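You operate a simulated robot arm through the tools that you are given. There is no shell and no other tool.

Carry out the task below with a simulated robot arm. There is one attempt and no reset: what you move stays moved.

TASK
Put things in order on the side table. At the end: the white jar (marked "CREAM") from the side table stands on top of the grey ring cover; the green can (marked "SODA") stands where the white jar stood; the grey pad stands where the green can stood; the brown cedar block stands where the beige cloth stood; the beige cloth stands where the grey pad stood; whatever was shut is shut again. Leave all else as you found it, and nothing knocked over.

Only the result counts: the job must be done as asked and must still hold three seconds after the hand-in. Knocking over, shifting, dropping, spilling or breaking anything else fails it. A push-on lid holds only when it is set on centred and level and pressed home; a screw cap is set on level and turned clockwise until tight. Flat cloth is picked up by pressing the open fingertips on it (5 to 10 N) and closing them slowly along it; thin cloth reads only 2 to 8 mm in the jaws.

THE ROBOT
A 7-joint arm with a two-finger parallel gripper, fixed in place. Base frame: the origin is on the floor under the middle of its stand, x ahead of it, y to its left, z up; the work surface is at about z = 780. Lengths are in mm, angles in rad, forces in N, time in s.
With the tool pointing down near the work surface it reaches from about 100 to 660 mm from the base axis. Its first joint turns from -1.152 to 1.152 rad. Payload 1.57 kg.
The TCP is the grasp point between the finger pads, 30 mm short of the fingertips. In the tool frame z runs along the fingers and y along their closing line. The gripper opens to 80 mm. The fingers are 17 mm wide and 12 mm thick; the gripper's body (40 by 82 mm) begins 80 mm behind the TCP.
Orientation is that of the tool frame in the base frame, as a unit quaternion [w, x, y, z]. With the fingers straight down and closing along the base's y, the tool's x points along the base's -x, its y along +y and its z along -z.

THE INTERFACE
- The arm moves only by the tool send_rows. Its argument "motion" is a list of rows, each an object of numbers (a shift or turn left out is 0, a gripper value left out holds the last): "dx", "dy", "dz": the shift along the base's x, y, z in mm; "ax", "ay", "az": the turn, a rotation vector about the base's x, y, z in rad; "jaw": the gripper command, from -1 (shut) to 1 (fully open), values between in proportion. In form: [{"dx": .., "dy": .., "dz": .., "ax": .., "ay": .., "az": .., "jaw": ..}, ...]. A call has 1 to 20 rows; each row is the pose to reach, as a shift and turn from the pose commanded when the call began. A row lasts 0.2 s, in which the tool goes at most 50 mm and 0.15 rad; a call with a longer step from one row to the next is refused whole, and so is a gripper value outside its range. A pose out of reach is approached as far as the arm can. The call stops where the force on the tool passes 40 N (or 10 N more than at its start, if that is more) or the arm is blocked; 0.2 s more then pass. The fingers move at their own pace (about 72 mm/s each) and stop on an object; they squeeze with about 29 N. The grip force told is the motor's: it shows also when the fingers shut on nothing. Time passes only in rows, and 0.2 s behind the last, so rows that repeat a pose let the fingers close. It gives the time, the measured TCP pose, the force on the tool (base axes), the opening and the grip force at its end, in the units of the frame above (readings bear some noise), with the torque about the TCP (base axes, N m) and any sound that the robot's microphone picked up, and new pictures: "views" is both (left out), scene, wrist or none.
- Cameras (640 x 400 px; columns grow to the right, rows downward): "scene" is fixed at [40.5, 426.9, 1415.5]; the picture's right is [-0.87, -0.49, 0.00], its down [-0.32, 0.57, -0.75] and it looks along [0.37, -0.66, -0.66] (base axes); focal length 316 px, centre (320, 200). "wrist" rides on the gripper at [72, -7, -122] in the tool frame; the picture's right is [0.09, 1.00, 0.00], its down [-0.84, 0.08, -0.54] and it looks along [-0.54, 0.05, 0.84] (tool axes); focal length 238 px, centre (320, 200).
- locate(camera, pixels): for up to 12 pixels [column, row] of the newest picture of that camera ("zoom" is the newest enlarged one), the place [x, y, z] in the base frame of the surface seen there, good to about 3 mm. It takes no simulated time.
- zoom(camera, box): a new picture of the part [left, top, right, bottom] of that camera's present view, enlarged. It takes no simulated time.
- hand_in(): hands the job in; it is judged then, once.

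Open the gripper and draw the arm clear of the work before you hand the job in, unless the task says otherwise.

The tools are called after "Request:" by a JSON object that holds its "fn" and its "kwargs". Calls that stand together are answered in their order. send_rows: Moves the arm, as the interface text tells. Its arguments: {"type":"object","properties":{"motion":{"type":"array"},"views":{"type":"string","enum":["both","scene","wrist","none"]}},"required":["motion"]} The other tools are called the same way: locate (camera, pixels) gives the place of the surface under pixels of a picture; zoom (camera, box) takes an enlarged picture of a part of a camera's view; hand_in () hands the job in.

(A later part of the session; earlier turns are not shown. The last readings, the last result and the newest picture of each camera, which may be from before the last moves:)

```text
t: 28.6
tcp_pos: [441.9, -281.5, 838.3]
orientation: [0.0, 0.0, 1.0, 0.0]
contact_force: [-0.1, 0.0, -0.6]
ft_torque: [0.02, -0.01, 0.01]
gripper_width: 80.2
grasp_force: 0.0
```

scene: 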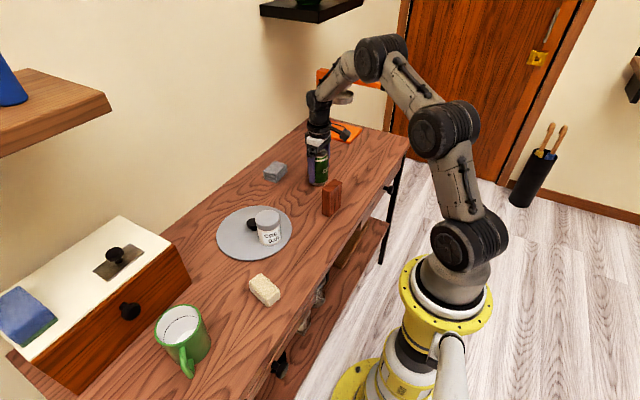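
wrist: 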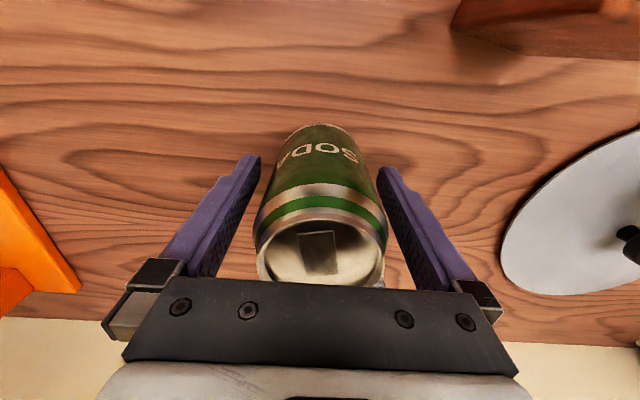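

The can is released and upright, centred in the jaws. I rise straight up, then move over the grey pad near (585,-238).

Request:
{"fn": "send_rows", "kwargs": {"motion": [{"dz": 12, "jaw": 1}, {"dz": 45}, {"dz": 85}, {"dz": 125}, {"dx": 25, "dy": 8, "dz": 145}, {"dx": 65, "dy": 20, "dz": 145}, {"dx": 105, "dy": 32, "dz": 145}, {"dx": 135, "dy": 42, "dz": 145}, {"dx": 142, "dy": 43, "dz": 130}, {"dx": 142, "dy": 43, "dz": 110}, {"dx": 142, "dy": 43, "dz": 110}], "views": "both"}}

Request:
{"fn": "zoom", "kwargs": {"camera": "wrist", "box": [240, 80, 400, 220]}}

Request:
{"fn": "zoom", "kwargs": {"camera": "scene", "box": [240, 100, 360, 220]}}

```text
t: 31.0
tcp_pos: [586.4, -239.4, 947.8]
orientation: [0.0, 0.001, 1.0, 0.0]
contact_force: [-0.3, 0.4, 0.5]
ft_torque: [0.01, -0.02, -0.02]
gripper_width: 80.0
grasp_force: 0.2
```

scene: 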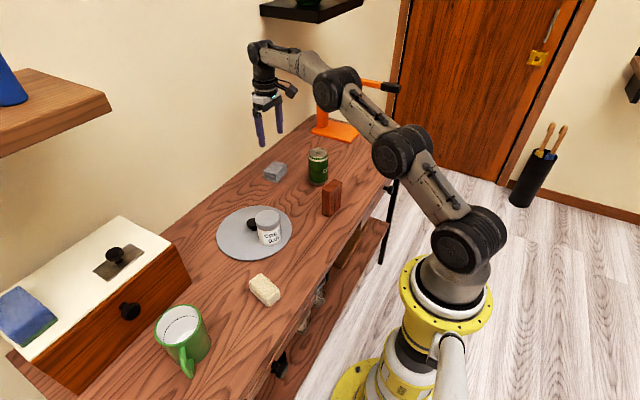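
wrist: 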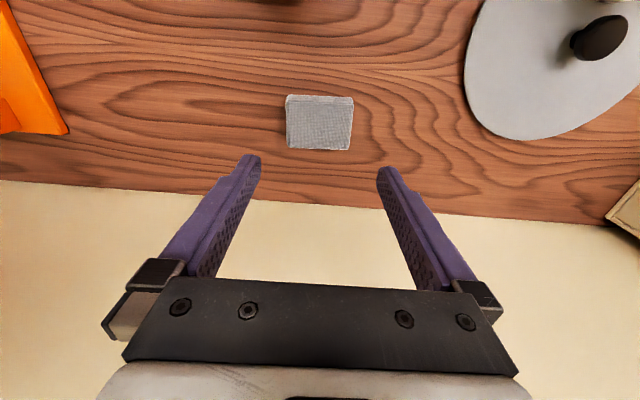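

```text
2.86 times, centred on (320, 150) of wrist
```

zoom: 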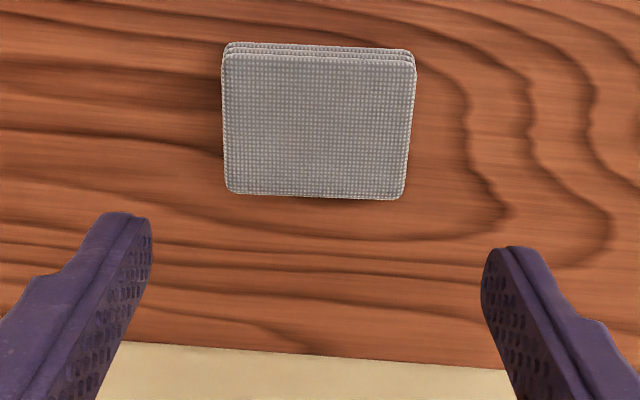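

```text
3.33 times, centred on (300, 160) of scene
```

zoom: 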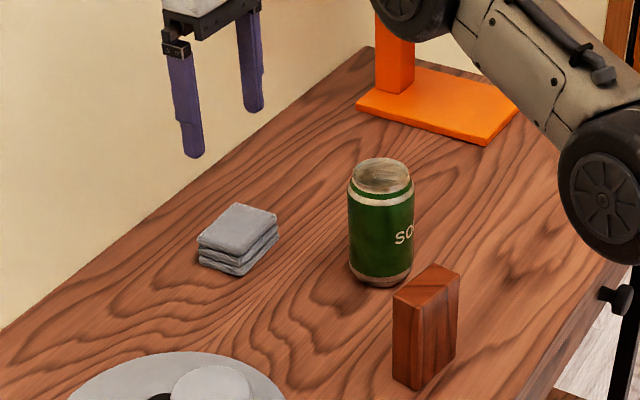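

The pad's top face spans roughly (286–353, 100–149) in the wrist view, so it is about 68×52×35 mm with a small yaw. I zoom in to get the corners more exactly.

Request:
{"fn": "zoom", "kwargs": {"camera": "wrist", "box": [275, 85, 365, 160]}}

Request:
{"fn": "locate", "kwargs": {"camera": "wrist", "pixels": [[288, 102], [352, 104], [290, 146], [347, 148], [320, 125], [319, 103], [318, 147], [289, 125], [349, 126]]}}

```text
5.33 times, centred on (320, 122) of wrist
```

zoom: 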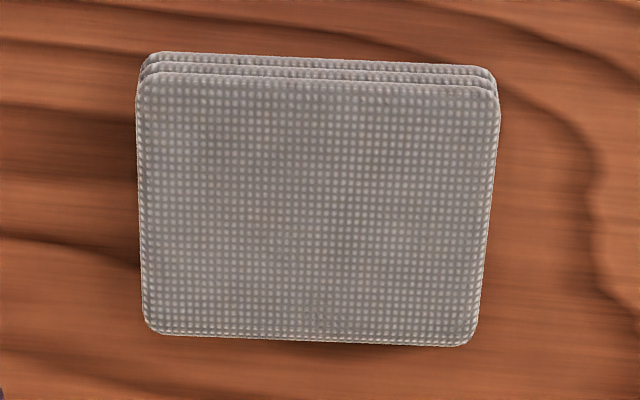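

```text
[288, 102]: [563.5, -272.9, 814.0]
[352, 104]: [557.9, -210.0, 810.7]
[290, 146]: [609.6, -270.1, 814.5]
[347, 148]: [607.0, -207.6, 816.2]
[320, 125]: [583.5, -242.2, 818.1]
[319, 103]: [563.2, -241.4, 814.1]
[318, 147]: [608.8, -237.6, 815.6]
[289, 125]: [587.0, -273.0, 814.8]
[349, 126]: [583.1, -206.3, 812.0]
```

The pad's centre is about (584.5,-240.5), width ≈67 in y, yaw ≈+0.06 rad. I align the tool and go down partway to z≈855 to check the finger gaps.

Request:
{"fn": "send_rows", "kwargs": {"motion": [{"dx": -1.5, "dy": -1, "dz": -25, "az": 0.06, "jaw": 1}, {"dx": -1.5, "dy": -1, "dz": -55, "az": 0.06}, {"dx": -1.5, "dy": -1, "dz": -80, "az": 0.06}, {"dx": -1.5, "dy": -1, "dz": -93, "az": 0.06}, {"dx": -1.5, "dy": -1, "dz": -93, "az": 0.06}], "views": "both"}}

Request:
{"fn": "zoom", "kwargs": {"camera": "wrist", "box": [220, 120, 420, 245]}}

Request:
{"fn": "zoom", "kwargs": {"camera": "scene", "box": [230, 60, 360, 220]}}

```text
t: 32.2
tcp_pos: [583.3, -240.2, 856.1]
orientation: [0.0, -0.03, 1.0, 0.0]
contact_force: [0.6, 0.8, 0.0]
ft_torque: [0.0, 0.01, -0.03]
gripper_width: 80.1
grasp_force: 0.0
```

scene: 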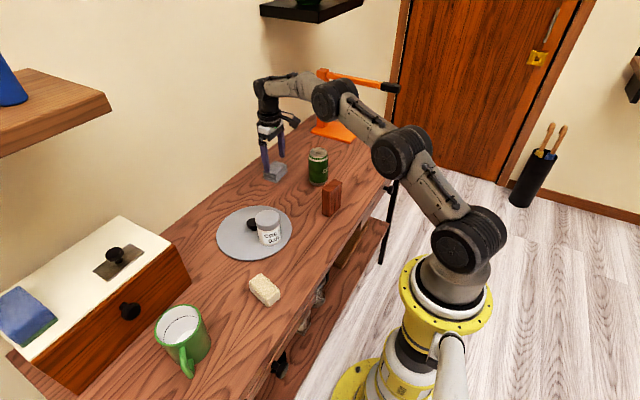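
wrist: 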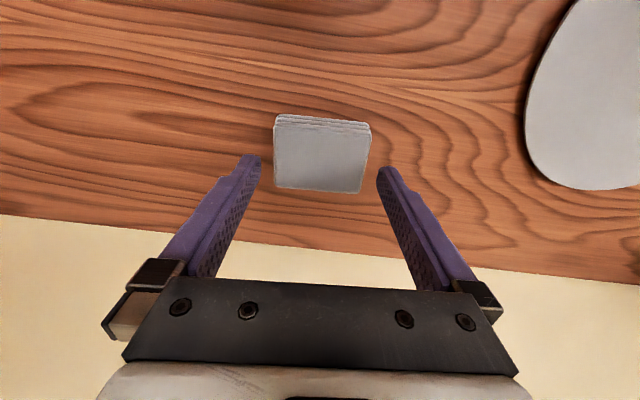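

```text
3.20 times, centred on (320, 182) of wrist
```

zoom: 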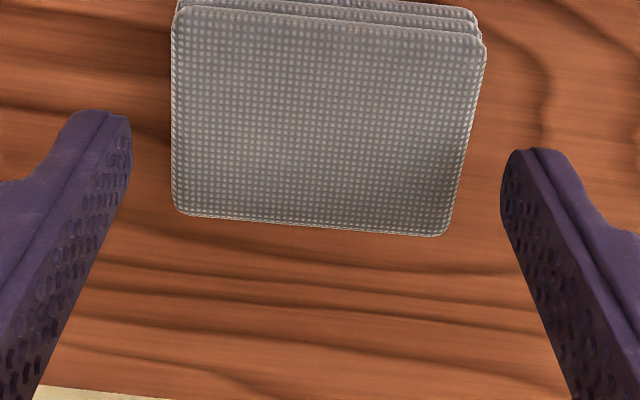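

```text
2.50 times, centred on (295, 140) of scene
```

zoom: 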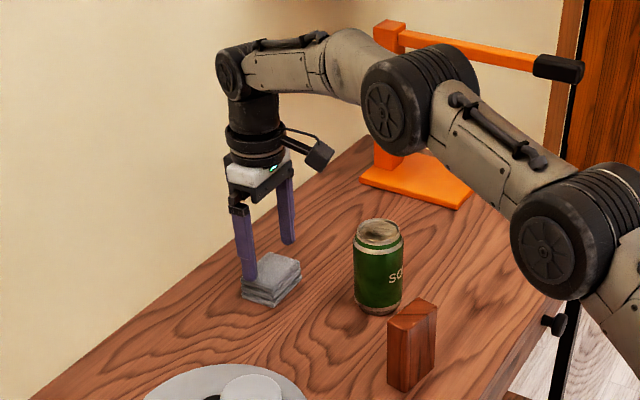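

The pad is aligned with the tool and centred at column ≈320. I descend to z≈814 with fingers straddling it.

Request:
{"fn": "send_rows", "kwargs": {"motion": [{"dx": 0.5, "dz": -15, "jaw": 1}, {"dx": 0.5, "dz": -28}, {"dx": 0.5, "dz": -36}, {"dx": 0.5, "dz": -41.5}, {"dx": 0.5, "dz": -41.5}], "views": "wrist"}}

```text
t: 33.4
tcp_pos: [581.9, -239.3, 814.4]
orientation: [0.001, -0.03, 1.0, 0.0]
contact_force: [0.1, 0.7, 0.1]
ft_torque: [0.03, 0.01, 0.06]
gripper_width: 80.1
grasp_force: 0.0
```

wrist: 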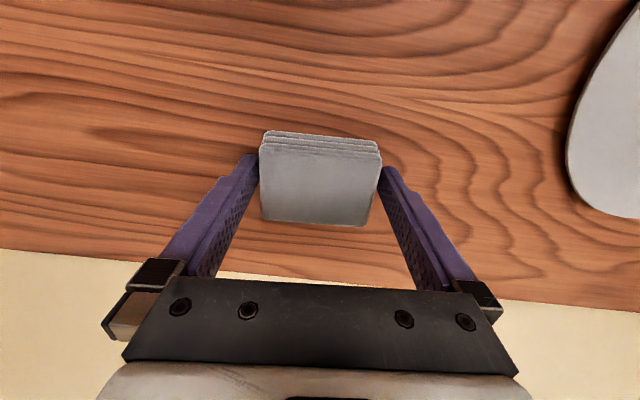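

The pad is between the fingertips, centred within ~1 mm. I close the jaws gradually.

Request:
{"fn": "send_rows", "kwargs": {"motion": [{"jaw": 0.85}, {"jaw": 0.7}, {"jaw": 0.5}, {"jaw": 0.3}, {"jaw": 0.1}, {"jaw": -1}, {"jaw": -1}], "views": "wrist"}}

```text
t: 35.0
tcp_pos: [582.8, -240.3, 814.5]
orientation: [0.0, -0.03, 1.0, 0.0]
contact_force: [1.3, -0.5, 1.2]
ft_torque: [-0.01, 0.0, 0.01]
gripper_width: 73.1
grasp_force: 29.1
```

wrist: 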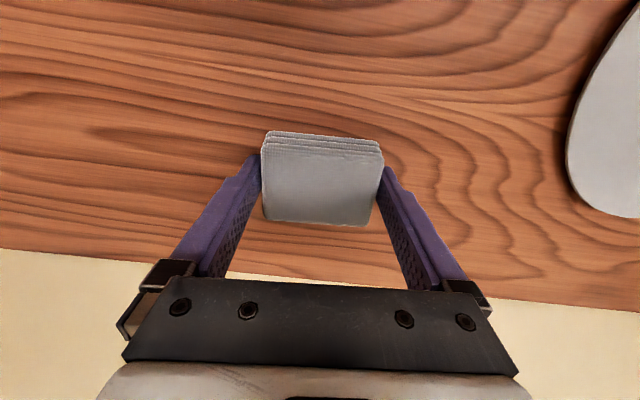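

The pad is gripped (73.1 mm). I lift it well above the soda can's height and carry it toward the can's former place (342,-501).

Request:
{"fn": "send_rows", "kwargs": {"motion": [{"dz": 8, "jaw": -1}, {"dz": 30}, {"dz": 65}, {"dz": 105}, {"dz": 140}, {"dx": -10, "dy": -11, "dz": 150}, {"dx": -35, "dy": -38, "dz": 150}, {"dx": -65, "dy": -70, "dz": 150}, {"dx": -96, "dy": -104, "dz": 150}, {"dx": -127, "dy": -138, "dz": 150}, {"dx": -158, "dy": -172, "dz": 150}, {"dx": -189, "dy": -206, "dz": 150}, {"dx": -217, "dy": -236, "dz": 150}, {"dx": -235, "dy": -255, "dz": 150}, {"dx": -240, "dy": -260, "dz": 150}, {"dx": -240, "dy": -260, "dz": 150}], "views": "both"}}

```text
t: 38.4
tcp_pos: [344.3, -499.2, 966.8]
orientation: [-0.001, -0.03, 1.0, 0.0]
contact_force: [0.9, 0.5, -0.1]
ft_torque: [0.01, 0.01, -0.01]
gripper_width: 73.0
grasp_force: 28.5
```

scene: 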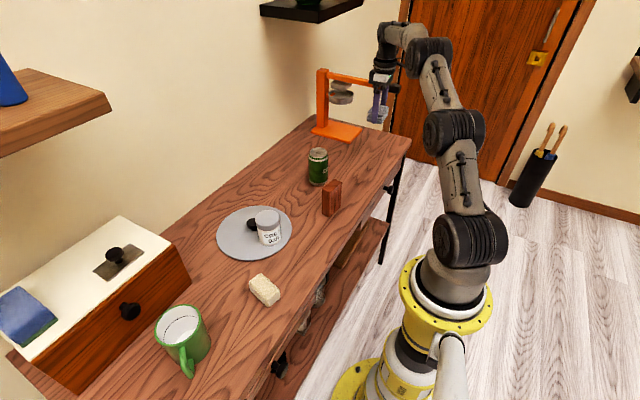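
wrist: 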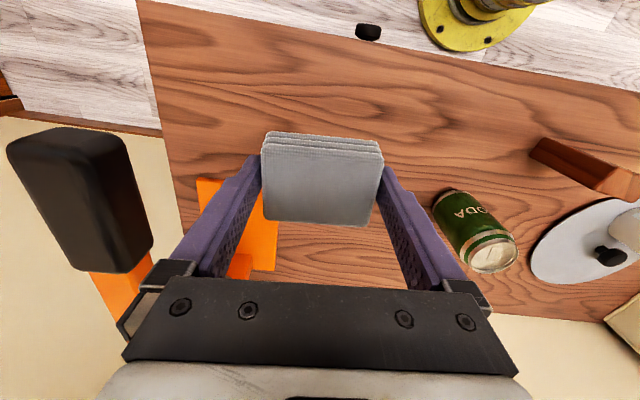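

The pad is over the spot; TCP reads (344.3,-499.2). I correct by (-1,-1.6) and lower to ≈4 mm above the table.

Request:
{"fn": "send_rows", "kwargs": {"motion": [{"dx": -1, "dy": -1.6, "dz": -30, "jaw": -1}, {"dx": -1, "dy": -1.6, "dz": -65}, {"dx": -1, "dy": -1.6, "dz": -100}, {"dx": -1, "dy": -1.6, "dz": -125}, {"dx": -1, "dy": -1.6, "dz": -140}, {"dx": -1, "dy": -1.6, "dz": -146}, {"dx": -1, "dy": -1.6, "dz": -148}], "views": "both"}}

```text
t: 40.0
tcp_pos: [342.3, -499.8, 816.4]
orientation: [0.0, -0.03, 1.0, 0.0]
contact_force: [0.5, 0.0, -1.6]
ft_torque: [0.0, -0.01, 0.0]
gripper_width: 73.0
grasp_force: 29.1
```

scene: 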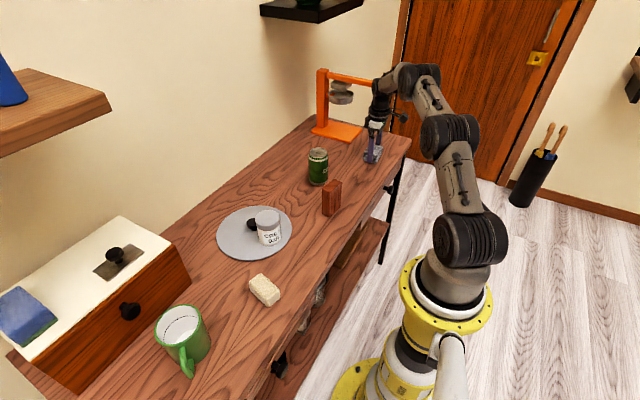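
wrist: 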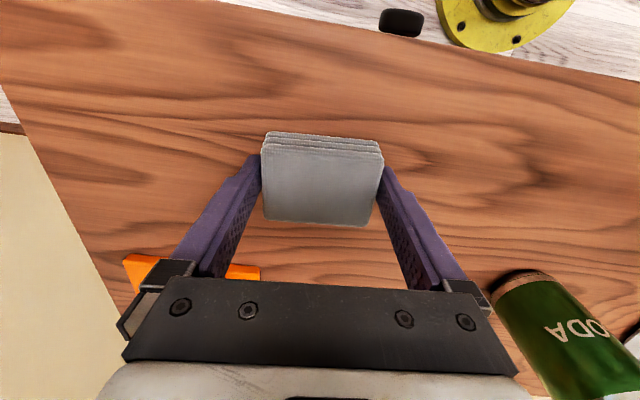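

The pad is just above the table at the can's old place. I lower in sub-millimetre rows until contact.

Request:
{"fn": "send_rows", "kwargs": {"motion": [{"dy": -0.8, "dz": -0.7, "jaw": -1}, {"dy": -0.8, "dz": -1.4}, {"dy": -0.8, "dz": -2.1}], "views": "none"}}

```text
t: 40.8
tcp_pos: [342.6, -501.0, 815.3]
orientation: [0.0, -0.03, 1.0, 0.0]
contact_force: [0.5, -0.2, 0.0]
ft_torque: [-0.01, 0.0, 0.0]
gripper_width: 73.0
grasp_force: 29.0
```

No clear contact yet. I continue down in 0.7 mm rows.

Request:
{"fn": "send_rows", "kwargs": {"motion": [{"dz": -0.7, "jaw": -1}, {"dz": -1.4}], "views": "none"}}

```text
t: 41.4
tcp_pos: [343.0, -501.8, 814.3]
orientation: [0.001, -0.03, 1.0, -0.001]
contact_force: [-1.8, 6.0, 10.1]
ft_torque: [0.37, 0.13, 0.0]
gripper_width: 72.8
grasp_force: 28.9
```

Contact at 10 N upward, the pad rests on the table. I ease up slightly and open the jaws fully in steps.

Request:
{"fn": "send_rows", "kwargs": {"motion": [{"dz": 0.6, "jaw": -1}, {"dz": 0.8, "jaw": 0.84}, {"dz": 0.8, "jaw": 0.92}, {"dz": 0.8, "jaw": 1}, {"dz": 0.8, "jaw": 1}], "views": "both"}}

```text
t: 42.6
tcp_pos: [343.2, -502.0, 813.9]
orientation: [0.001, -0.029, 1.0, 0.0]
contact_force: [-0.1, -0.8, 0.0]
ft_torque: [0.0, 0.02, -0.04]
gripper_width: 79.9
grasp_force: 0.0
```

scene: 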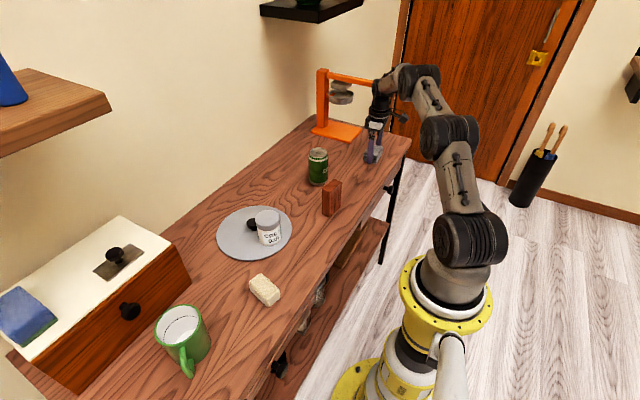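
wrist: 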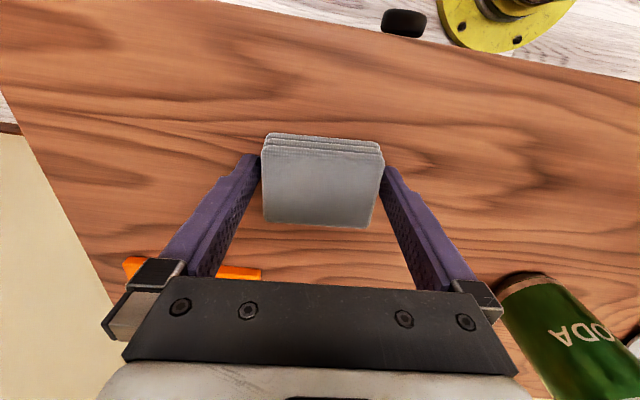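

The jaws are open (79.9 mm) and no side force shows. I rise slowly first, then faster, undoing the small yaw.

Request:
{"fn": "send_rows", "kwargs": {"motion": [{"dz": 5, "jaw": 1}, {"dz": 12}, {"dz": 25}, {"dz": 45}, {"dz": 85, "az": -0.03}, {"dz": 125, "az": -0.06}, {"dz": 160, "az": -0.06}, {"dz": 160, "az": -0.06}], "views": "both"}}

Request:
{"fn": "zoom", "kwargs": {"camera": "scene", "box": [330, 80, 430, 190]}}

Request:
{"fn": "zoom", "kwargs": {"camera": "wrist", "box": [240, 60, 400, 180]}}

```text
t: 44.4
tcp_pos: [343.3, -502.8, 973.1]
orientation: [-0.001, 0.0, 1.0, 0.001]
contact_force: [0.1, -0.9, -0.2]
ft_torque: [0.07, 0.01, 0.04]
gripper_width: 79.8
grasp_force: 0.0
```

scene: 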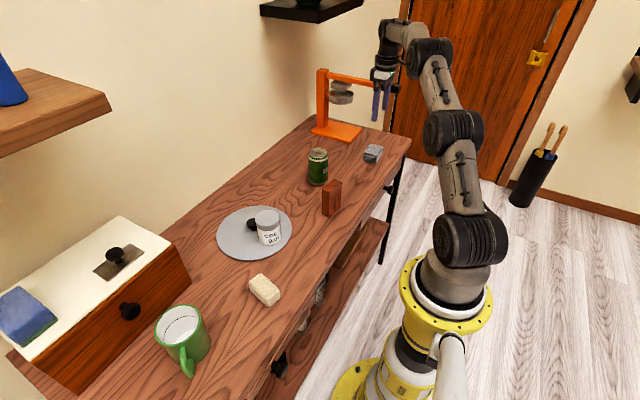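
wrist: 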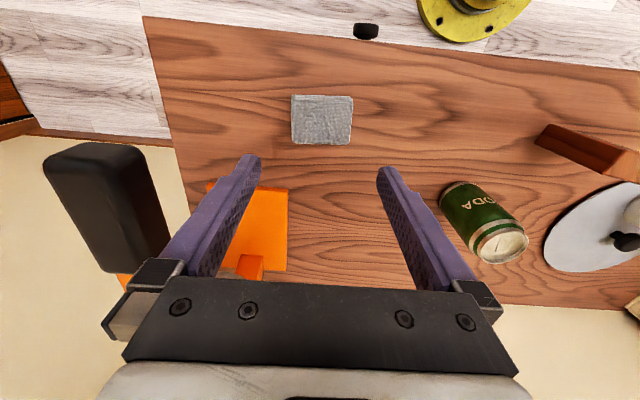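

```text
3.64 times, centred on (380, 135) of scene
```

zoom: 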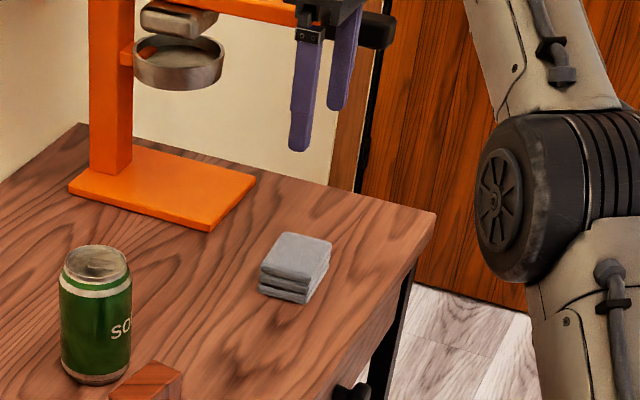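

```text
3.33 times, centred on (320, 120) of wrist
```

zoom: 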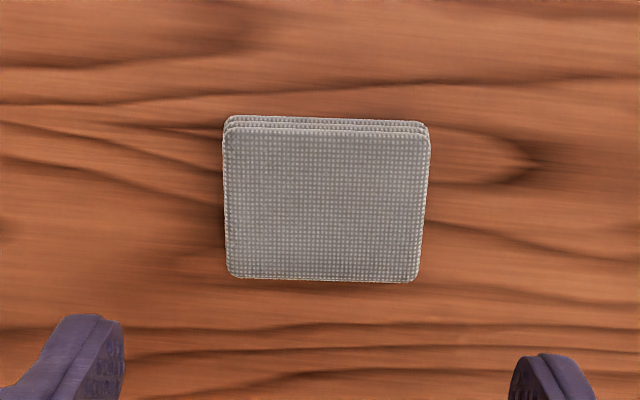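

The pad stands at about (342,-502), neatly placed. Next I travel at safe height to above the beige cloth near (340,137).

Request:
{"fn": "send_rows", "kwargs": {"motion": [{"dy": 20, "jaw": 1}, {"dy": 60}, {"dy": 105}, {"dy": 150}, {"dy": 195}, {"dy": 240}, {"dy": 285}, {"dy": 330}, {"dy": 375}, {"dy": 420}, {"dy": 465}, {"dy": 510}, {"dx": -1, "dy": 555}, {"dx": -2, "dy": 600}, {"dx": -3, "dy": 630}, {"dx": -3, "dy": 640}, {"dx": -3, "dy": 640}], "views": "both"}}

Request:
{"fn": "zoom", "kwargs": {"camera": "wrist", "box": [240, 60, 400, 180]}}

```text
t: 48.0
tcp_pos: [337.8, 140.1, 972.9]
orientation: [0.0, 0.0, 1.0, 0.0]
contact_force: [0.9, 0.6, -0.5]
ft_torque: [0.01, 0.05, 0.0]
gripper_width: 79.7
grasp_force: 0.0
```

scene: 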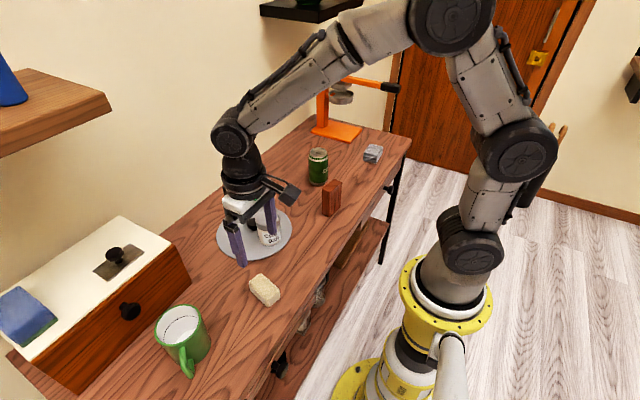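
wrist: 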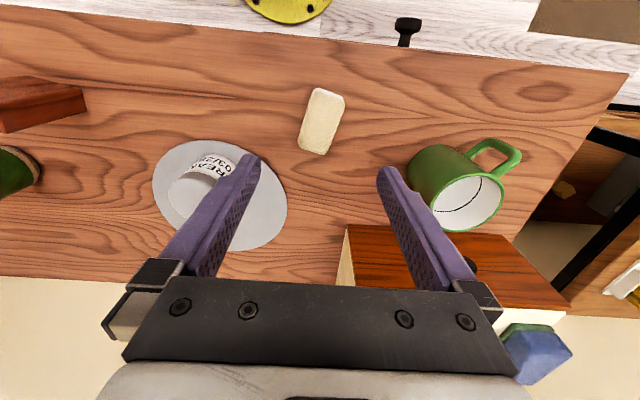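

```text
3.33 times, centred on (320, 120) of wrist
```

zoom: 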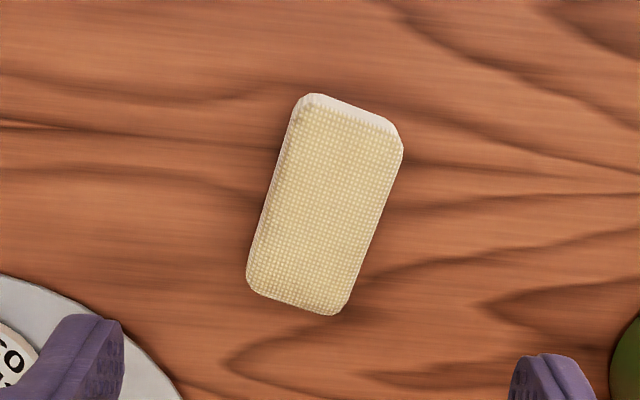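

The cloth's top face corners give a centre of about (342,140), 64×37 mm, with its short side turned -0.225 rad from y. I align the tool and lower to z≈860 to check.

Request:
{"fn": "send_rows", "kwargs": {"motion": [{"dx": 2, "dz": -25, "az": -0.11, "jaw": 1}, {"dx": 4, "dz": -55, "az": -0.225}, {"dx": 4, "dz": -85, "az": -0.225}, {"dx": 4, "dz": -105, "az": -0.225}, {"dx": 4, "dz": -112, "az": -0.225}, {"dx": 4, "dz": -112, "az": -0.225}], "views": "both"}}

Request:
{"fn": "zoom", "kwargs": {"camera": "wrist", "box": [230, 90, 410, 230]}}

```text
t: 49.4
tcp_pos: [344.2, 138.1, 860.7]
orientation: [0.0, 0.113, 0.994, -0.001]
contact_force: [-0.2, 1.6, -0.2]
ft_torque: [0.0, -0.01, -0.02]
gripper_width: 80.1
grasp_force: 0.0
```

scene: 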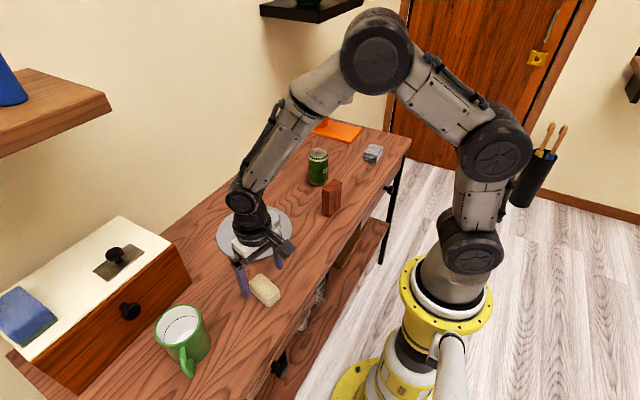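
wrist: 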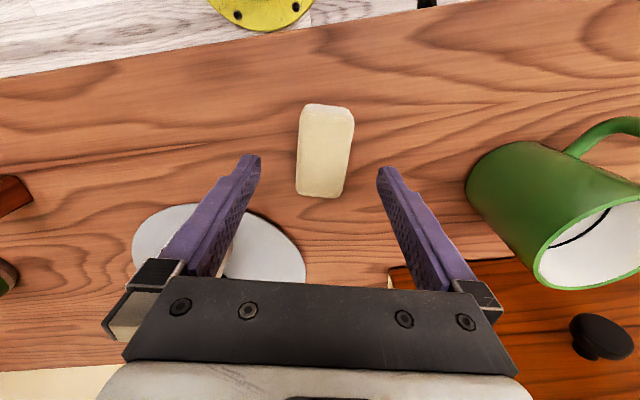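

```text
2.86 times, centred on (320, 160) of wrist
```

zoom: 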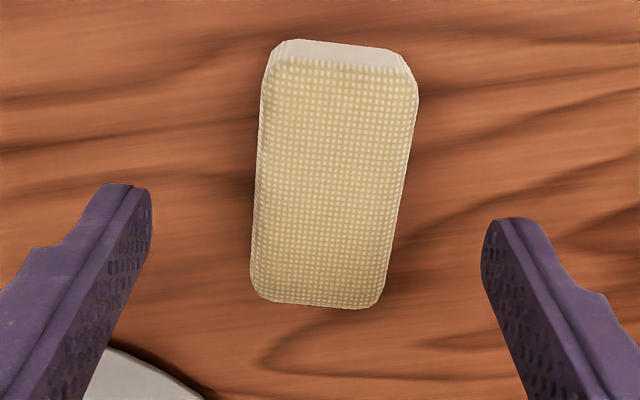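

The cloth is aligned, offset ~1.5 mm along the closing line. I correct and descend to z≈814.

Request:
{"fn": "send_rows", "kwargs": {"motion": [{"dx": -1, "dy": 1.6, "dz": -18, "jaw": 1}, {"dx": -1, "dy": 1.6, "dz": -33}, {"dx": -1, "dy": 1.6, "dz": -42}, {"dx": -1, "dy": 1.6, "dz": -46.5}, {"dx": -1, "dy": 1.6, "dz": -46.5}], "views": "wrist"}}

```text
t: 50.6
tcp_pos: [342.5, 140.2, 815.0]
orientation: [-0.001, 0.112, 0.994, 0.0]
contact_force: [0.7, 0.4, 0.0]
ft_torque: [0.02, 0.02, -0.01]
gripper_width: 79.9
grasp_force: 0.0
```

wrist: 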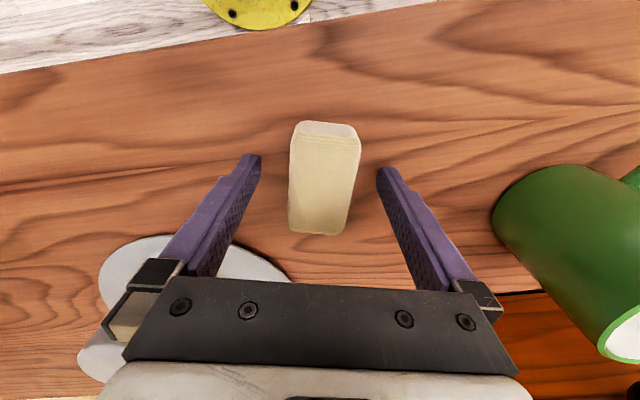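

The cloth lies centred between the fingertips. I close the jaws slowly.

Request:
{"fn": "send_rows", "kwargs": {"motion": [{"jaw": 0.7}, {"jaw": 0.4}, {"jaw": 0.2}, {"jaw": 0.05}, {"jaw": -0.1}, {"jaw": -0.3}, {"jaw": -1}, {"jaw": -1}], "views": "wrist"}}

```text
t: 52.4
tcp_pos: [342.5, 140.7, 815.7]
orientation: [-0.001, 0.112, 0.994, 0.0]
contact_force: [0.4, -0.1, 0.7]
ft_torque: [0.0, -0.03, 0.02]
gripper_width: 38.9
grasp_force: 29.0
```

wrist: 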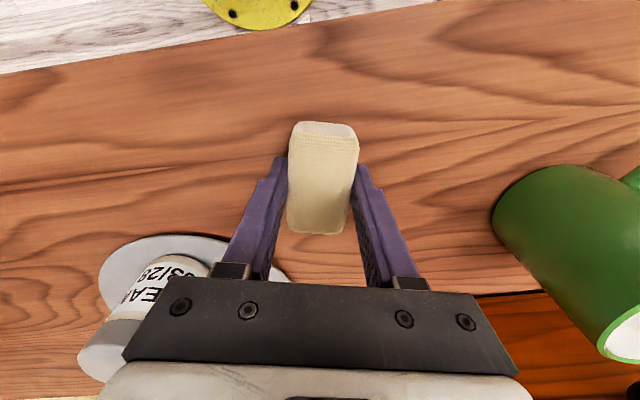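

Gripped at 38.9 mm. I lift the cloth high enough to clear the jar on the disc (top ≈873) and carry it to the pad's former place (582,-240).

Request:
{"fn": "send_rows", "kwargs": {"motion": [{"dz": 8, "jaw": -1}, {"dz": 30}, {"dz": 70}, {"dz": 115}, {"dz": 150}, {"dx": 13, "dy": -20, "dz": 155}, {"dx": 37, "dy": -58, "dz": 155}, {"dx": 61, "dy": -96, "dz": 155}, {"dx": 85, "dy": -135, "dz": 155}, {"dx": 109, "dy": -173, "dz": 155}, {"dx": 133, "dy": -211, "dz": 155}, {"dx": 157, "dy": -249, "dz": 155}, {"dx": 181, "dy": -287, "dz": 155}, {"dx": 205, "dy": -325, "dz": 152}, {"dx": 225, "dy": -357, "dz": 145}, {"dx": 236, "dy": -374, "dz": 140}, {"dx": 239.5, "dy": -380.5, "dz": 140}, {"dx": 239.5, "dy": -380.5, "dz": 140}], "views": "both"}}

```text
t: 56.2
tcp_pos: [583.0, -240.1, 956.2]
orientation: [-0.001, 0.113, 0.994, 0.0]
contact_force: [0.3, -0.3, -0.7]
ft_torque: [-0.03, 0.01, 0.0]
gripper_width: 38.8
grasp_force: 29.1
```

scene: 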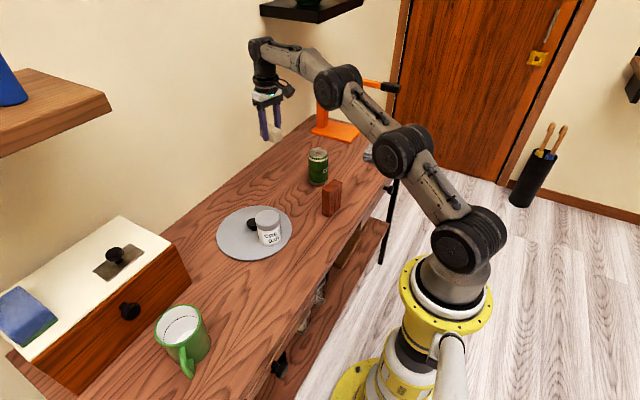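
wrist: 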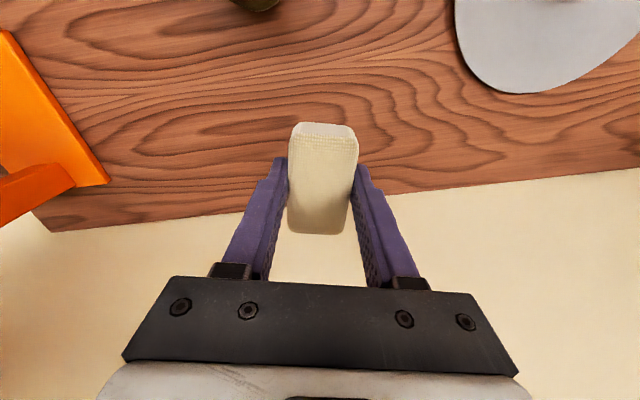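

The cloth is over the pad's former place (TCP 583,-240). I lower it to a few mm above the table.

Request:
{"fn": "send_rows", "kwargs": {"motion": [{"dz": -25, "jaw": -1}, {"dz": -60}, {"dz": -95}, {"dz": -120}, {"dz": -132}, {"dz": -137}, {"dz": -138.5}], "views": "both"}}

```text
t: 57.8
tcp_pos: [582.1, -240.6, 815.4]
orientation: [0.0, 0.112, 0.994, 0.0]
contact_force: [0.5, -0.7, -0.3]
ft_torque: [0.0, 0.02, 0.0]
gripper_width: 38.8
grasp_force: 28.7
```

scene: 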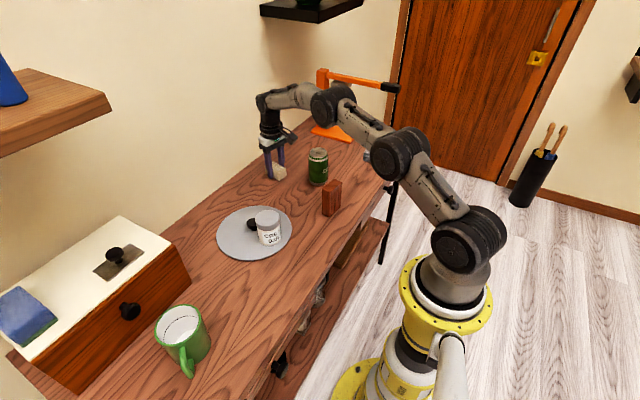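
wrist: 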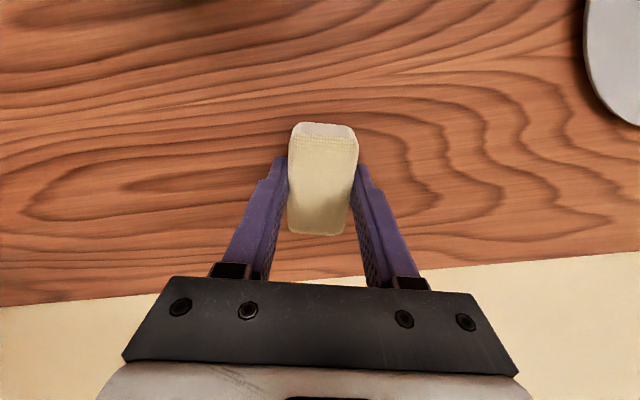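

No contact yet at z≈815–816. I step down 0.7 mm per row.

Request:
{"fn": "send_rows", "kwargs": {"motion": [{"dz": -0.7, "jaw": -1}, {"dz": -1.4}, {"dz": -2.0}], "views": "none"}}

```text
t: 58.6
tcp_pos: [581.1, -238.9, 814.0]
orientation: [0.0, 0.112, 0.994, 0.0]
contact_force: [-0.8, 0.2, 0.7]
ft_torque: [-0.01, 0.01, -0.02]
gripper_width: 38.5
grasp_force: 29.1
```

Still only 0.7 N. I continue with smaller rows.

Request:
{"fn": "send_rows", "kwargs": {"motion": [{"dz": -0.6, "jaw": -1}, {"dz": -1.2}], "views": "none"}}

```text
t: 59.2
tcp_pos: [582.1, -241.7, 814.9]
orientation: [0.001, 0.111, 0.994, -0.001]
contact_force: [-3.0, 1.5, 6.4]
ft_torque: [0.09, 0.09, 0.0]
gripper_width: 38.5
grasp_force: 29.0
```

Contact at 6.4 N upward; the cloth rests on the table. I ease up and open the jaws gradually.

Request:
{"fn": "send_rows", "kwargs": {"motion": [{"dz": 0.4, "jaw": -1}, {"dz": 0.5, "jaw": 0.0}, {"dz": 0.5, "jaw": 0.12}, {"dz": 0.5, "jaw": 0.35}, {"dz": 0.5, "jaw": 0.7}, {"dz": 0.5, "jaw": 0.9}], "views": "both"}}

```text
t: 60.6
tcp_pos: [582.0, -239.8, 814.3]
orientation: [0.001, 0.113, 0.994, 0.0]
contact_force: [1.1, -0.6, -0.1]
ft_torque: [0.02, 0.0, 0.01]
gripper_width: 75.9
grasp_force: 0.2
```

scene: 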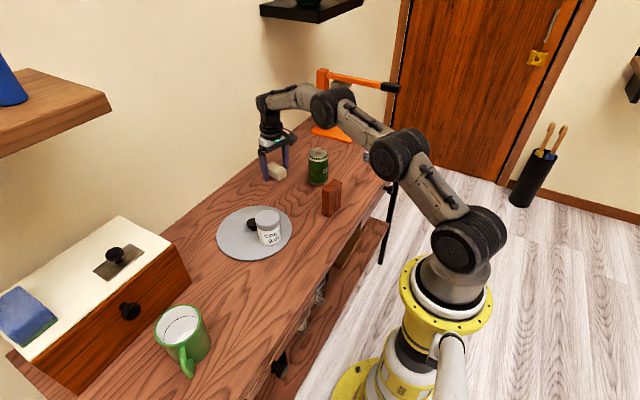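
wrist: 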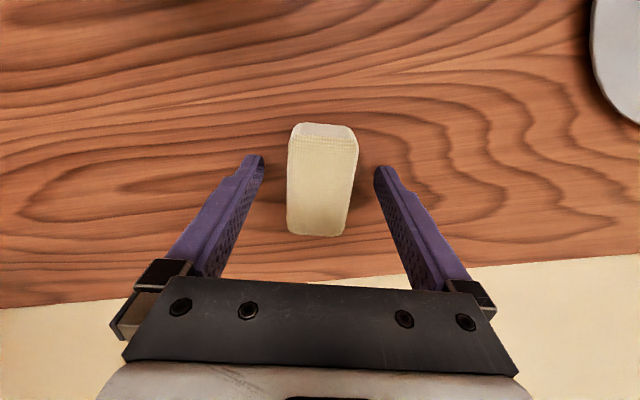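

The cloth is released and stays in place. I rise and travel to above the cedar block near (338,-185), turning the yaw back.

Request:
{"fn": "send_rows", "kwargs": {"motion": [{"dz": 10, "jaw": 1}, {"dz": 40}, {"dz": 85}, {"dz": 130}, {"dz": 165}, {"dx": -15, "dy": 3, "dz": 175, "az": 0.05}, {"dx": -55, "dy": 12, "dz": 180, "az": 0.1}, {"dx": -100, "dy": 22, "dz": 185, "az": 0.15}, {"dx": -145, "dy": 32, "dz": 190, "az": 0.2}, {"dx": -190, "dy": 42, "dz": 190, "az": 0.225}, {"dx": -225, "dy": 50, "dz": 190, "az": 0.225}, {"dx": -244, "dy": 55, "dz": 190, "az": 0.225}, {"dx": -244, "dy": 55, "dz": 190, "az": 0.225}], "views": "both"}}

Request:
{"fn": "zoom", "kwargs": {"camera": "wrist", "box": [240, 60, 400, 180]}}

Request:
{"fn": "zoom", "kwargs": {"camera": "scene", "box": [240, 120, 380, 230]}}

```text
t: 63.4
tcp_pos: [338.0, -185.8, 1003.6]
orientation: [-0.001, 0.0, 1.0, 0.0]
contact_force: [0.5, 0.1, -0.1]
ft_torque: [0.0, 0.01, -0.01]
gripper_width: 80.2
grasp_force: 0.0
```

scene: 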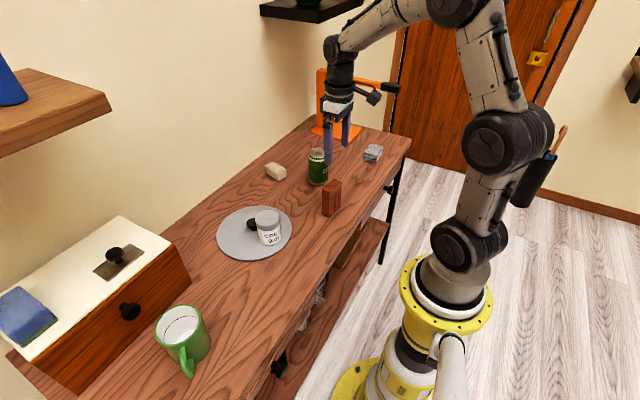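
wrist: 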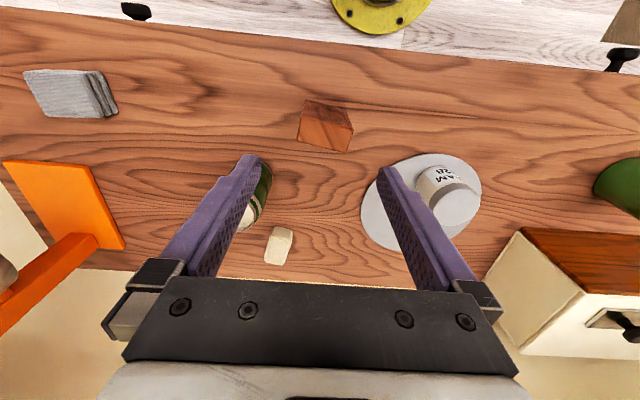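

```text
3.33 times, centred on (320, 120) of wrist
```

zoom: 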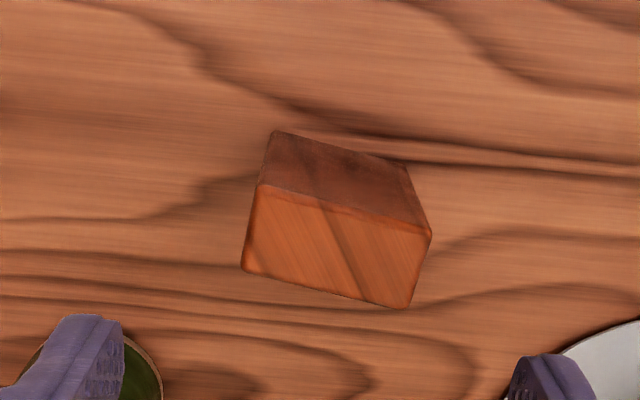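

```text
3.64 times, centred on (310, 175) of scene
```

zoom: 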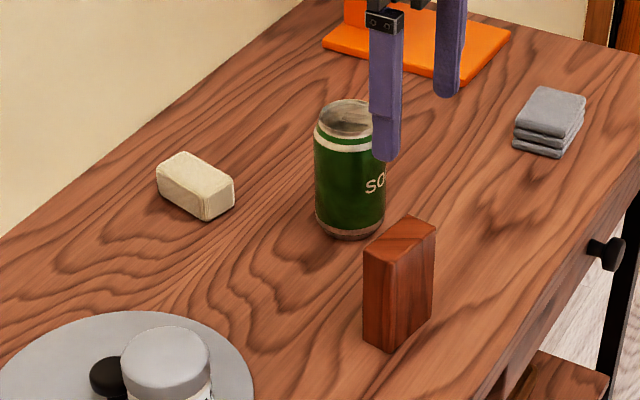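

The block's top face gives a centre of about (344.4,-181), 56×27 mm, yaw ≈-0.156 rad. I align the tool and go down to z≈925 to check before straddling it.

Request:
{"fn": "send_rows", "kwargs": {"motion": [{"dx": 3, "dy": 2.5, "dz": -15, "az": -0.08, "jaw": 1}, {"dx": 6.2, "dy": 4.5, "dz": -40, "az": -0.156}, {"dx": 6.2, "dy": 4.5, "dz": -65, "az": -0.156}, {"dx": 6.2, "dy": 4.5, "dz": -78, "az": -0.156}, {"dx": 6.2, "dy": 4.5, "dz": -78, "az": -0.156}], "views": "both"}}

Request:
{"fn": "zoom", "kwargs": {"camera": "wrist", "box": [230, 90, 410, 230]}}

```text
t: 64.6
tcp_pos: [343.8, -180.1, 926.2]
orientation: [-0.001, 0.079, 0.997, 0.0]
contact_force: [0.1, 0.7, -0.8]
ft_torque: [0.0, 0.0, 0.0]
gripper_width: 80.1
grasp_force: 0.1
```

scene: 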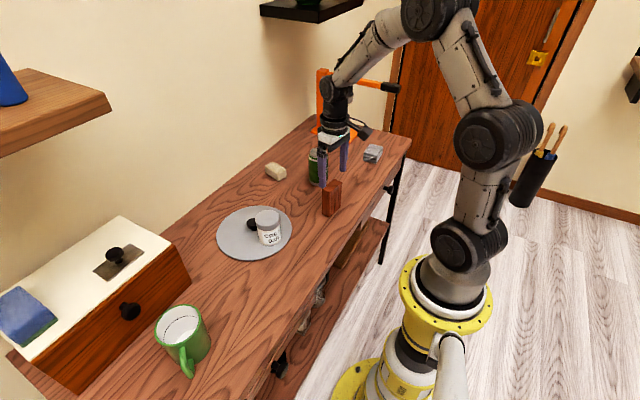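
wrist: 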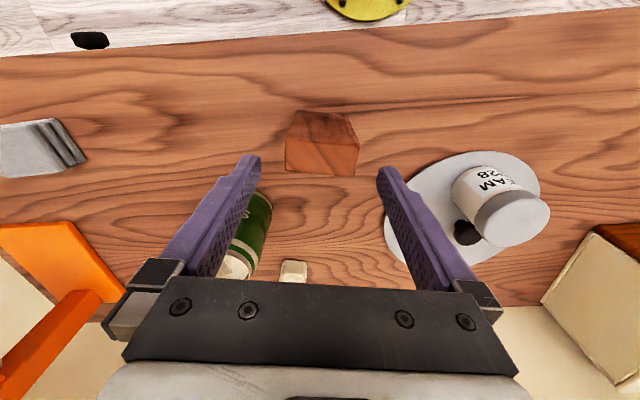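

```text
2.86 times, centred on (320, 160) of wrist
```

zoom: 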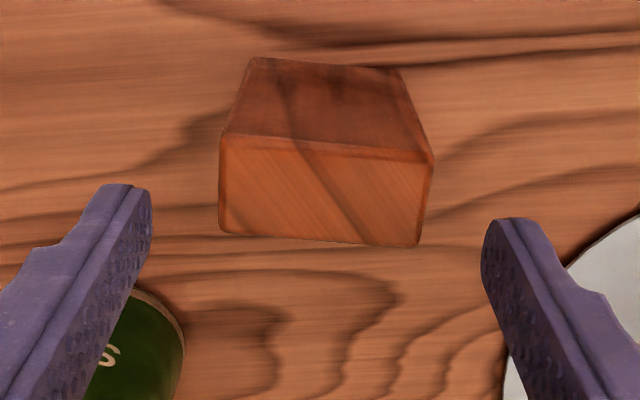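

The block is centred within 1 mm and aligned with the tool. I descend to z≈835.

Request:
{"fn": "send_rows", "kwargs": {"motion": [{"dz": -28, "jaw": 1}, {"dz": -55}, {"dz": -75}, {"dz": -87}, {"dz": -91}, {"dz": -91}], "views": "wrist"}}

```text
t: 66.0
tcp_pos: [344.9, -181.8, 834.4]
orientation: [0.0, 0.079, 0.997, -0.001]
contact_force: [-0.4, -0.3, -0.7]
ft_torque: [-0.04, 0.01, 0.02]
gripper_width: 79.8
grasp_force: 0.1
```

wrist: 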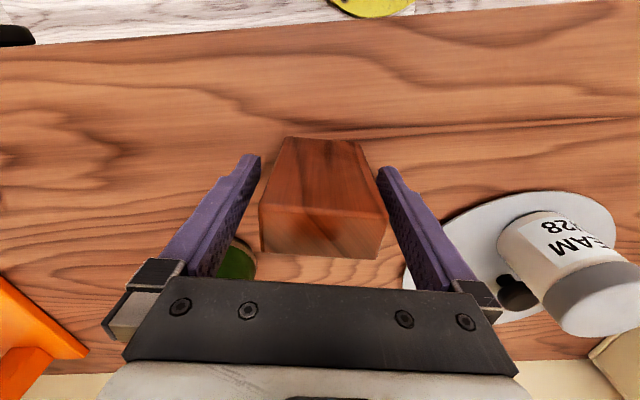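

The block stands between the fingers with even gaps. I close the jaws gradually.

Request:
{"fn": "send_rows", "kwargs": {"motion": [{"jaw": 0.7}, {"jaw": 0.5}, {"jaw": 0.35}, {"jaw": 0.1}, {"jaw": -1}, {"jaw": -1}], "views": "wrist"}}

```text
t: 67.4
tcp_pos: [343.2, -181.3, 833.3]
orientation: [0.0, 0.079, 0.997, 0.0]
contact_force: [0.3, -0.9, 1.0]
ft_torque: [0.01, 0.03, 0.01]
gripper_width: 57.5
grasp_force: 28.6
```

wrist: 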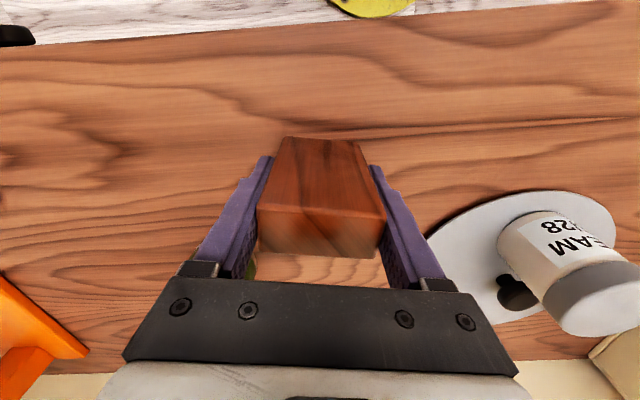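

Gripped at 57.5 mm. I lift the block and carry it to the cloth's former place (342,140.4).

Request:
{"fn": "send_rows", "kwargs": {"motion": [{"dz": 8, "jaw": -1}, {"dz": 30}, {"dz": 65}, {"dz": 95}, {"dy": 15, "dz": 105}, {"dy": 52, "dz": 105}, {"dy": 95, "dz": 105}, {"dy": 138, "dz": 105}, {"dy": 181, "dz": 105}, {"dx": -1, "dy": 224, "dz": 105}, {"dx": -1.5, "dy": 265, "dz": 105}, {"dx": -1.8, "dy": 300, "dz": 105}, {"dx": -1.8, "dy": 317, "dz": 105}, {"dx": -1.8, "dy": 321.5, "dz": 105}, {"dx": -1.8, "dy": 321.5, "dz": 105}], "views": "both"}}

```text
t: 70.6
tcp_pos: [341.6, 141.1, 939.1]
orientation: [0.001, 0.078, 0.997, 0.0]
contact_force: [-0.1, -0.7, -0.8]
ft_torque: [0.01, 0.01, 0.03]
gripper_width: 57.7
grasp_force: 29.2
```

scene: 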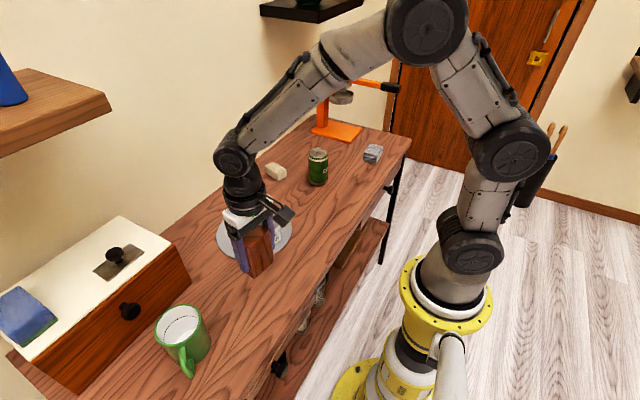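
wrist: 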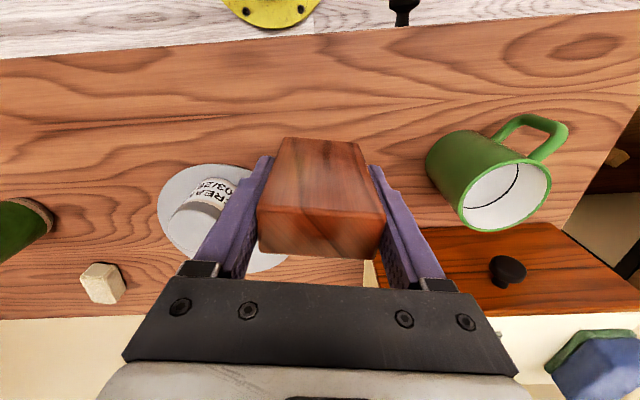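

The block hangs over the cloth's old spot (TCP 341.6,141.1), the mug well to the side. I lower to a few mm above the table.

Request:
{"fn": "send_rows", "kwargs": {"motion": [{"dx": 0.4, "dy": -0.5, "dz": -25, "jaw": -1}, {"dx": 0.4, "dy": -0.5, "dz": -55}, {"dx": 0.4, "dy": -0.5, "dz": -80}, {"dx": 0.4, "dy": -0.5, "dz": -94}, {"dx": 0.4, "dy": -0.5, "dz": -100}, {"dx": 0.4, "dy": -0.5, "dz": -102}], "views": "both"}}

```text
t: 72.0
tcp_pos: [343.5, 139.7, 838.7]
orientation: [0.0, 0.079, 0.997, 0.0]
contact_force: [0.5, 0.6, -0.8]
ft_torque: [-0.02, 0.0, -0.01]
gripper_width: 57.9
grasp_force: 29.2
```

scene: 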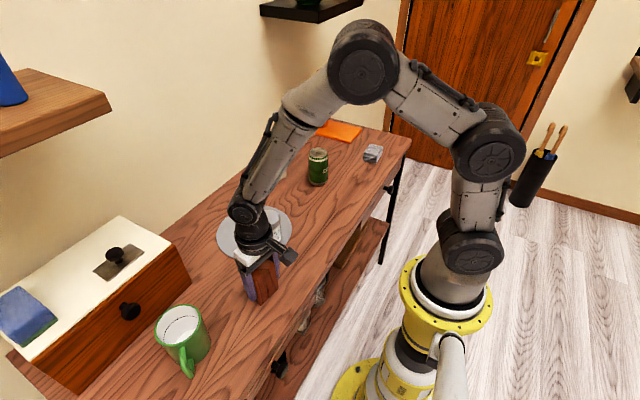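
wrist: 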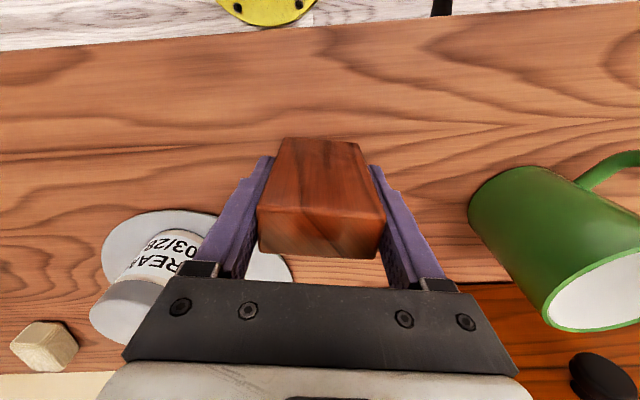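

No contact yet at z≈838. I step down about 0.8 mm per row.

Request:
{"fn": "send_rows", "kwargs": {"motion": [{"dz": -0.8, "jaw": -1}, {"dz": -1.6}, {"dz": -2.4}, {"dz": -3.0}], "views": "none"}}

```text
t: 73.0
tcp_pos: [343.2, 139.8, 835.6]
orientation: [0.0, 0.078, 0.997, 0.001]
contact_force: [-2.0, 0.3, 5.5]
ft_torque: [0.01, 0.14, -0.02]
gripper_width: 57.8
grasp_force: 29.1
```

Contact at 5.5 N upward; the block stands on the table. I open the jaws gradually without lifting.

Request:
{"fn": "send_rows", "kwargs": {"motion": [{"dz": -0.2, "jaw": -1}, {"dz": 0, "jaw": 0.46}, {"dz": 0, "jaw": 0.52}, {"dz": 0, "jaw": 0.65}, {"dz": 0, "jaw": 0.85}, {"dz": 0, "jaw": 1}, {"dz": 0, "jaw": 1}], "views": "both"}}

```text
t: 74.6
tcp_pos: [342.1, 139.5, 834.7]
orientation: [0.0, 0.078, 0.997, 0.0]
contact_force: [0.5, -0.7, -0.5]
ft_torque: [-0.02, 0.01, -0.04]
gripper_width: 80.0
grasp_force: 0.0
```

scene: 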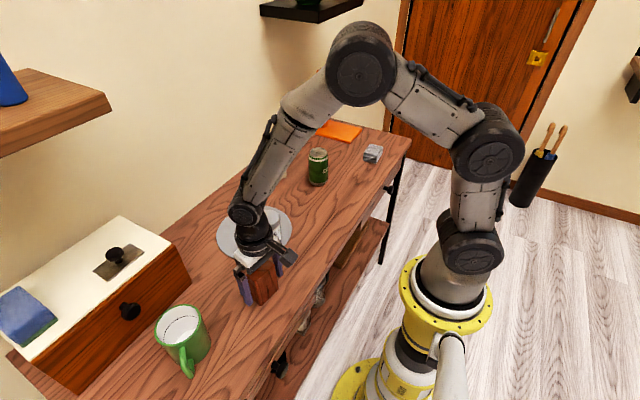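
wrist: 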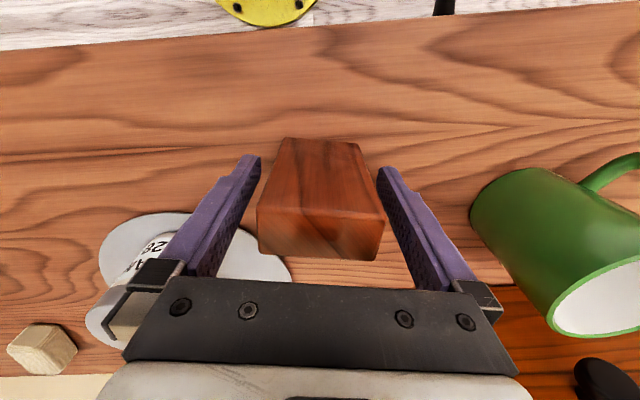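

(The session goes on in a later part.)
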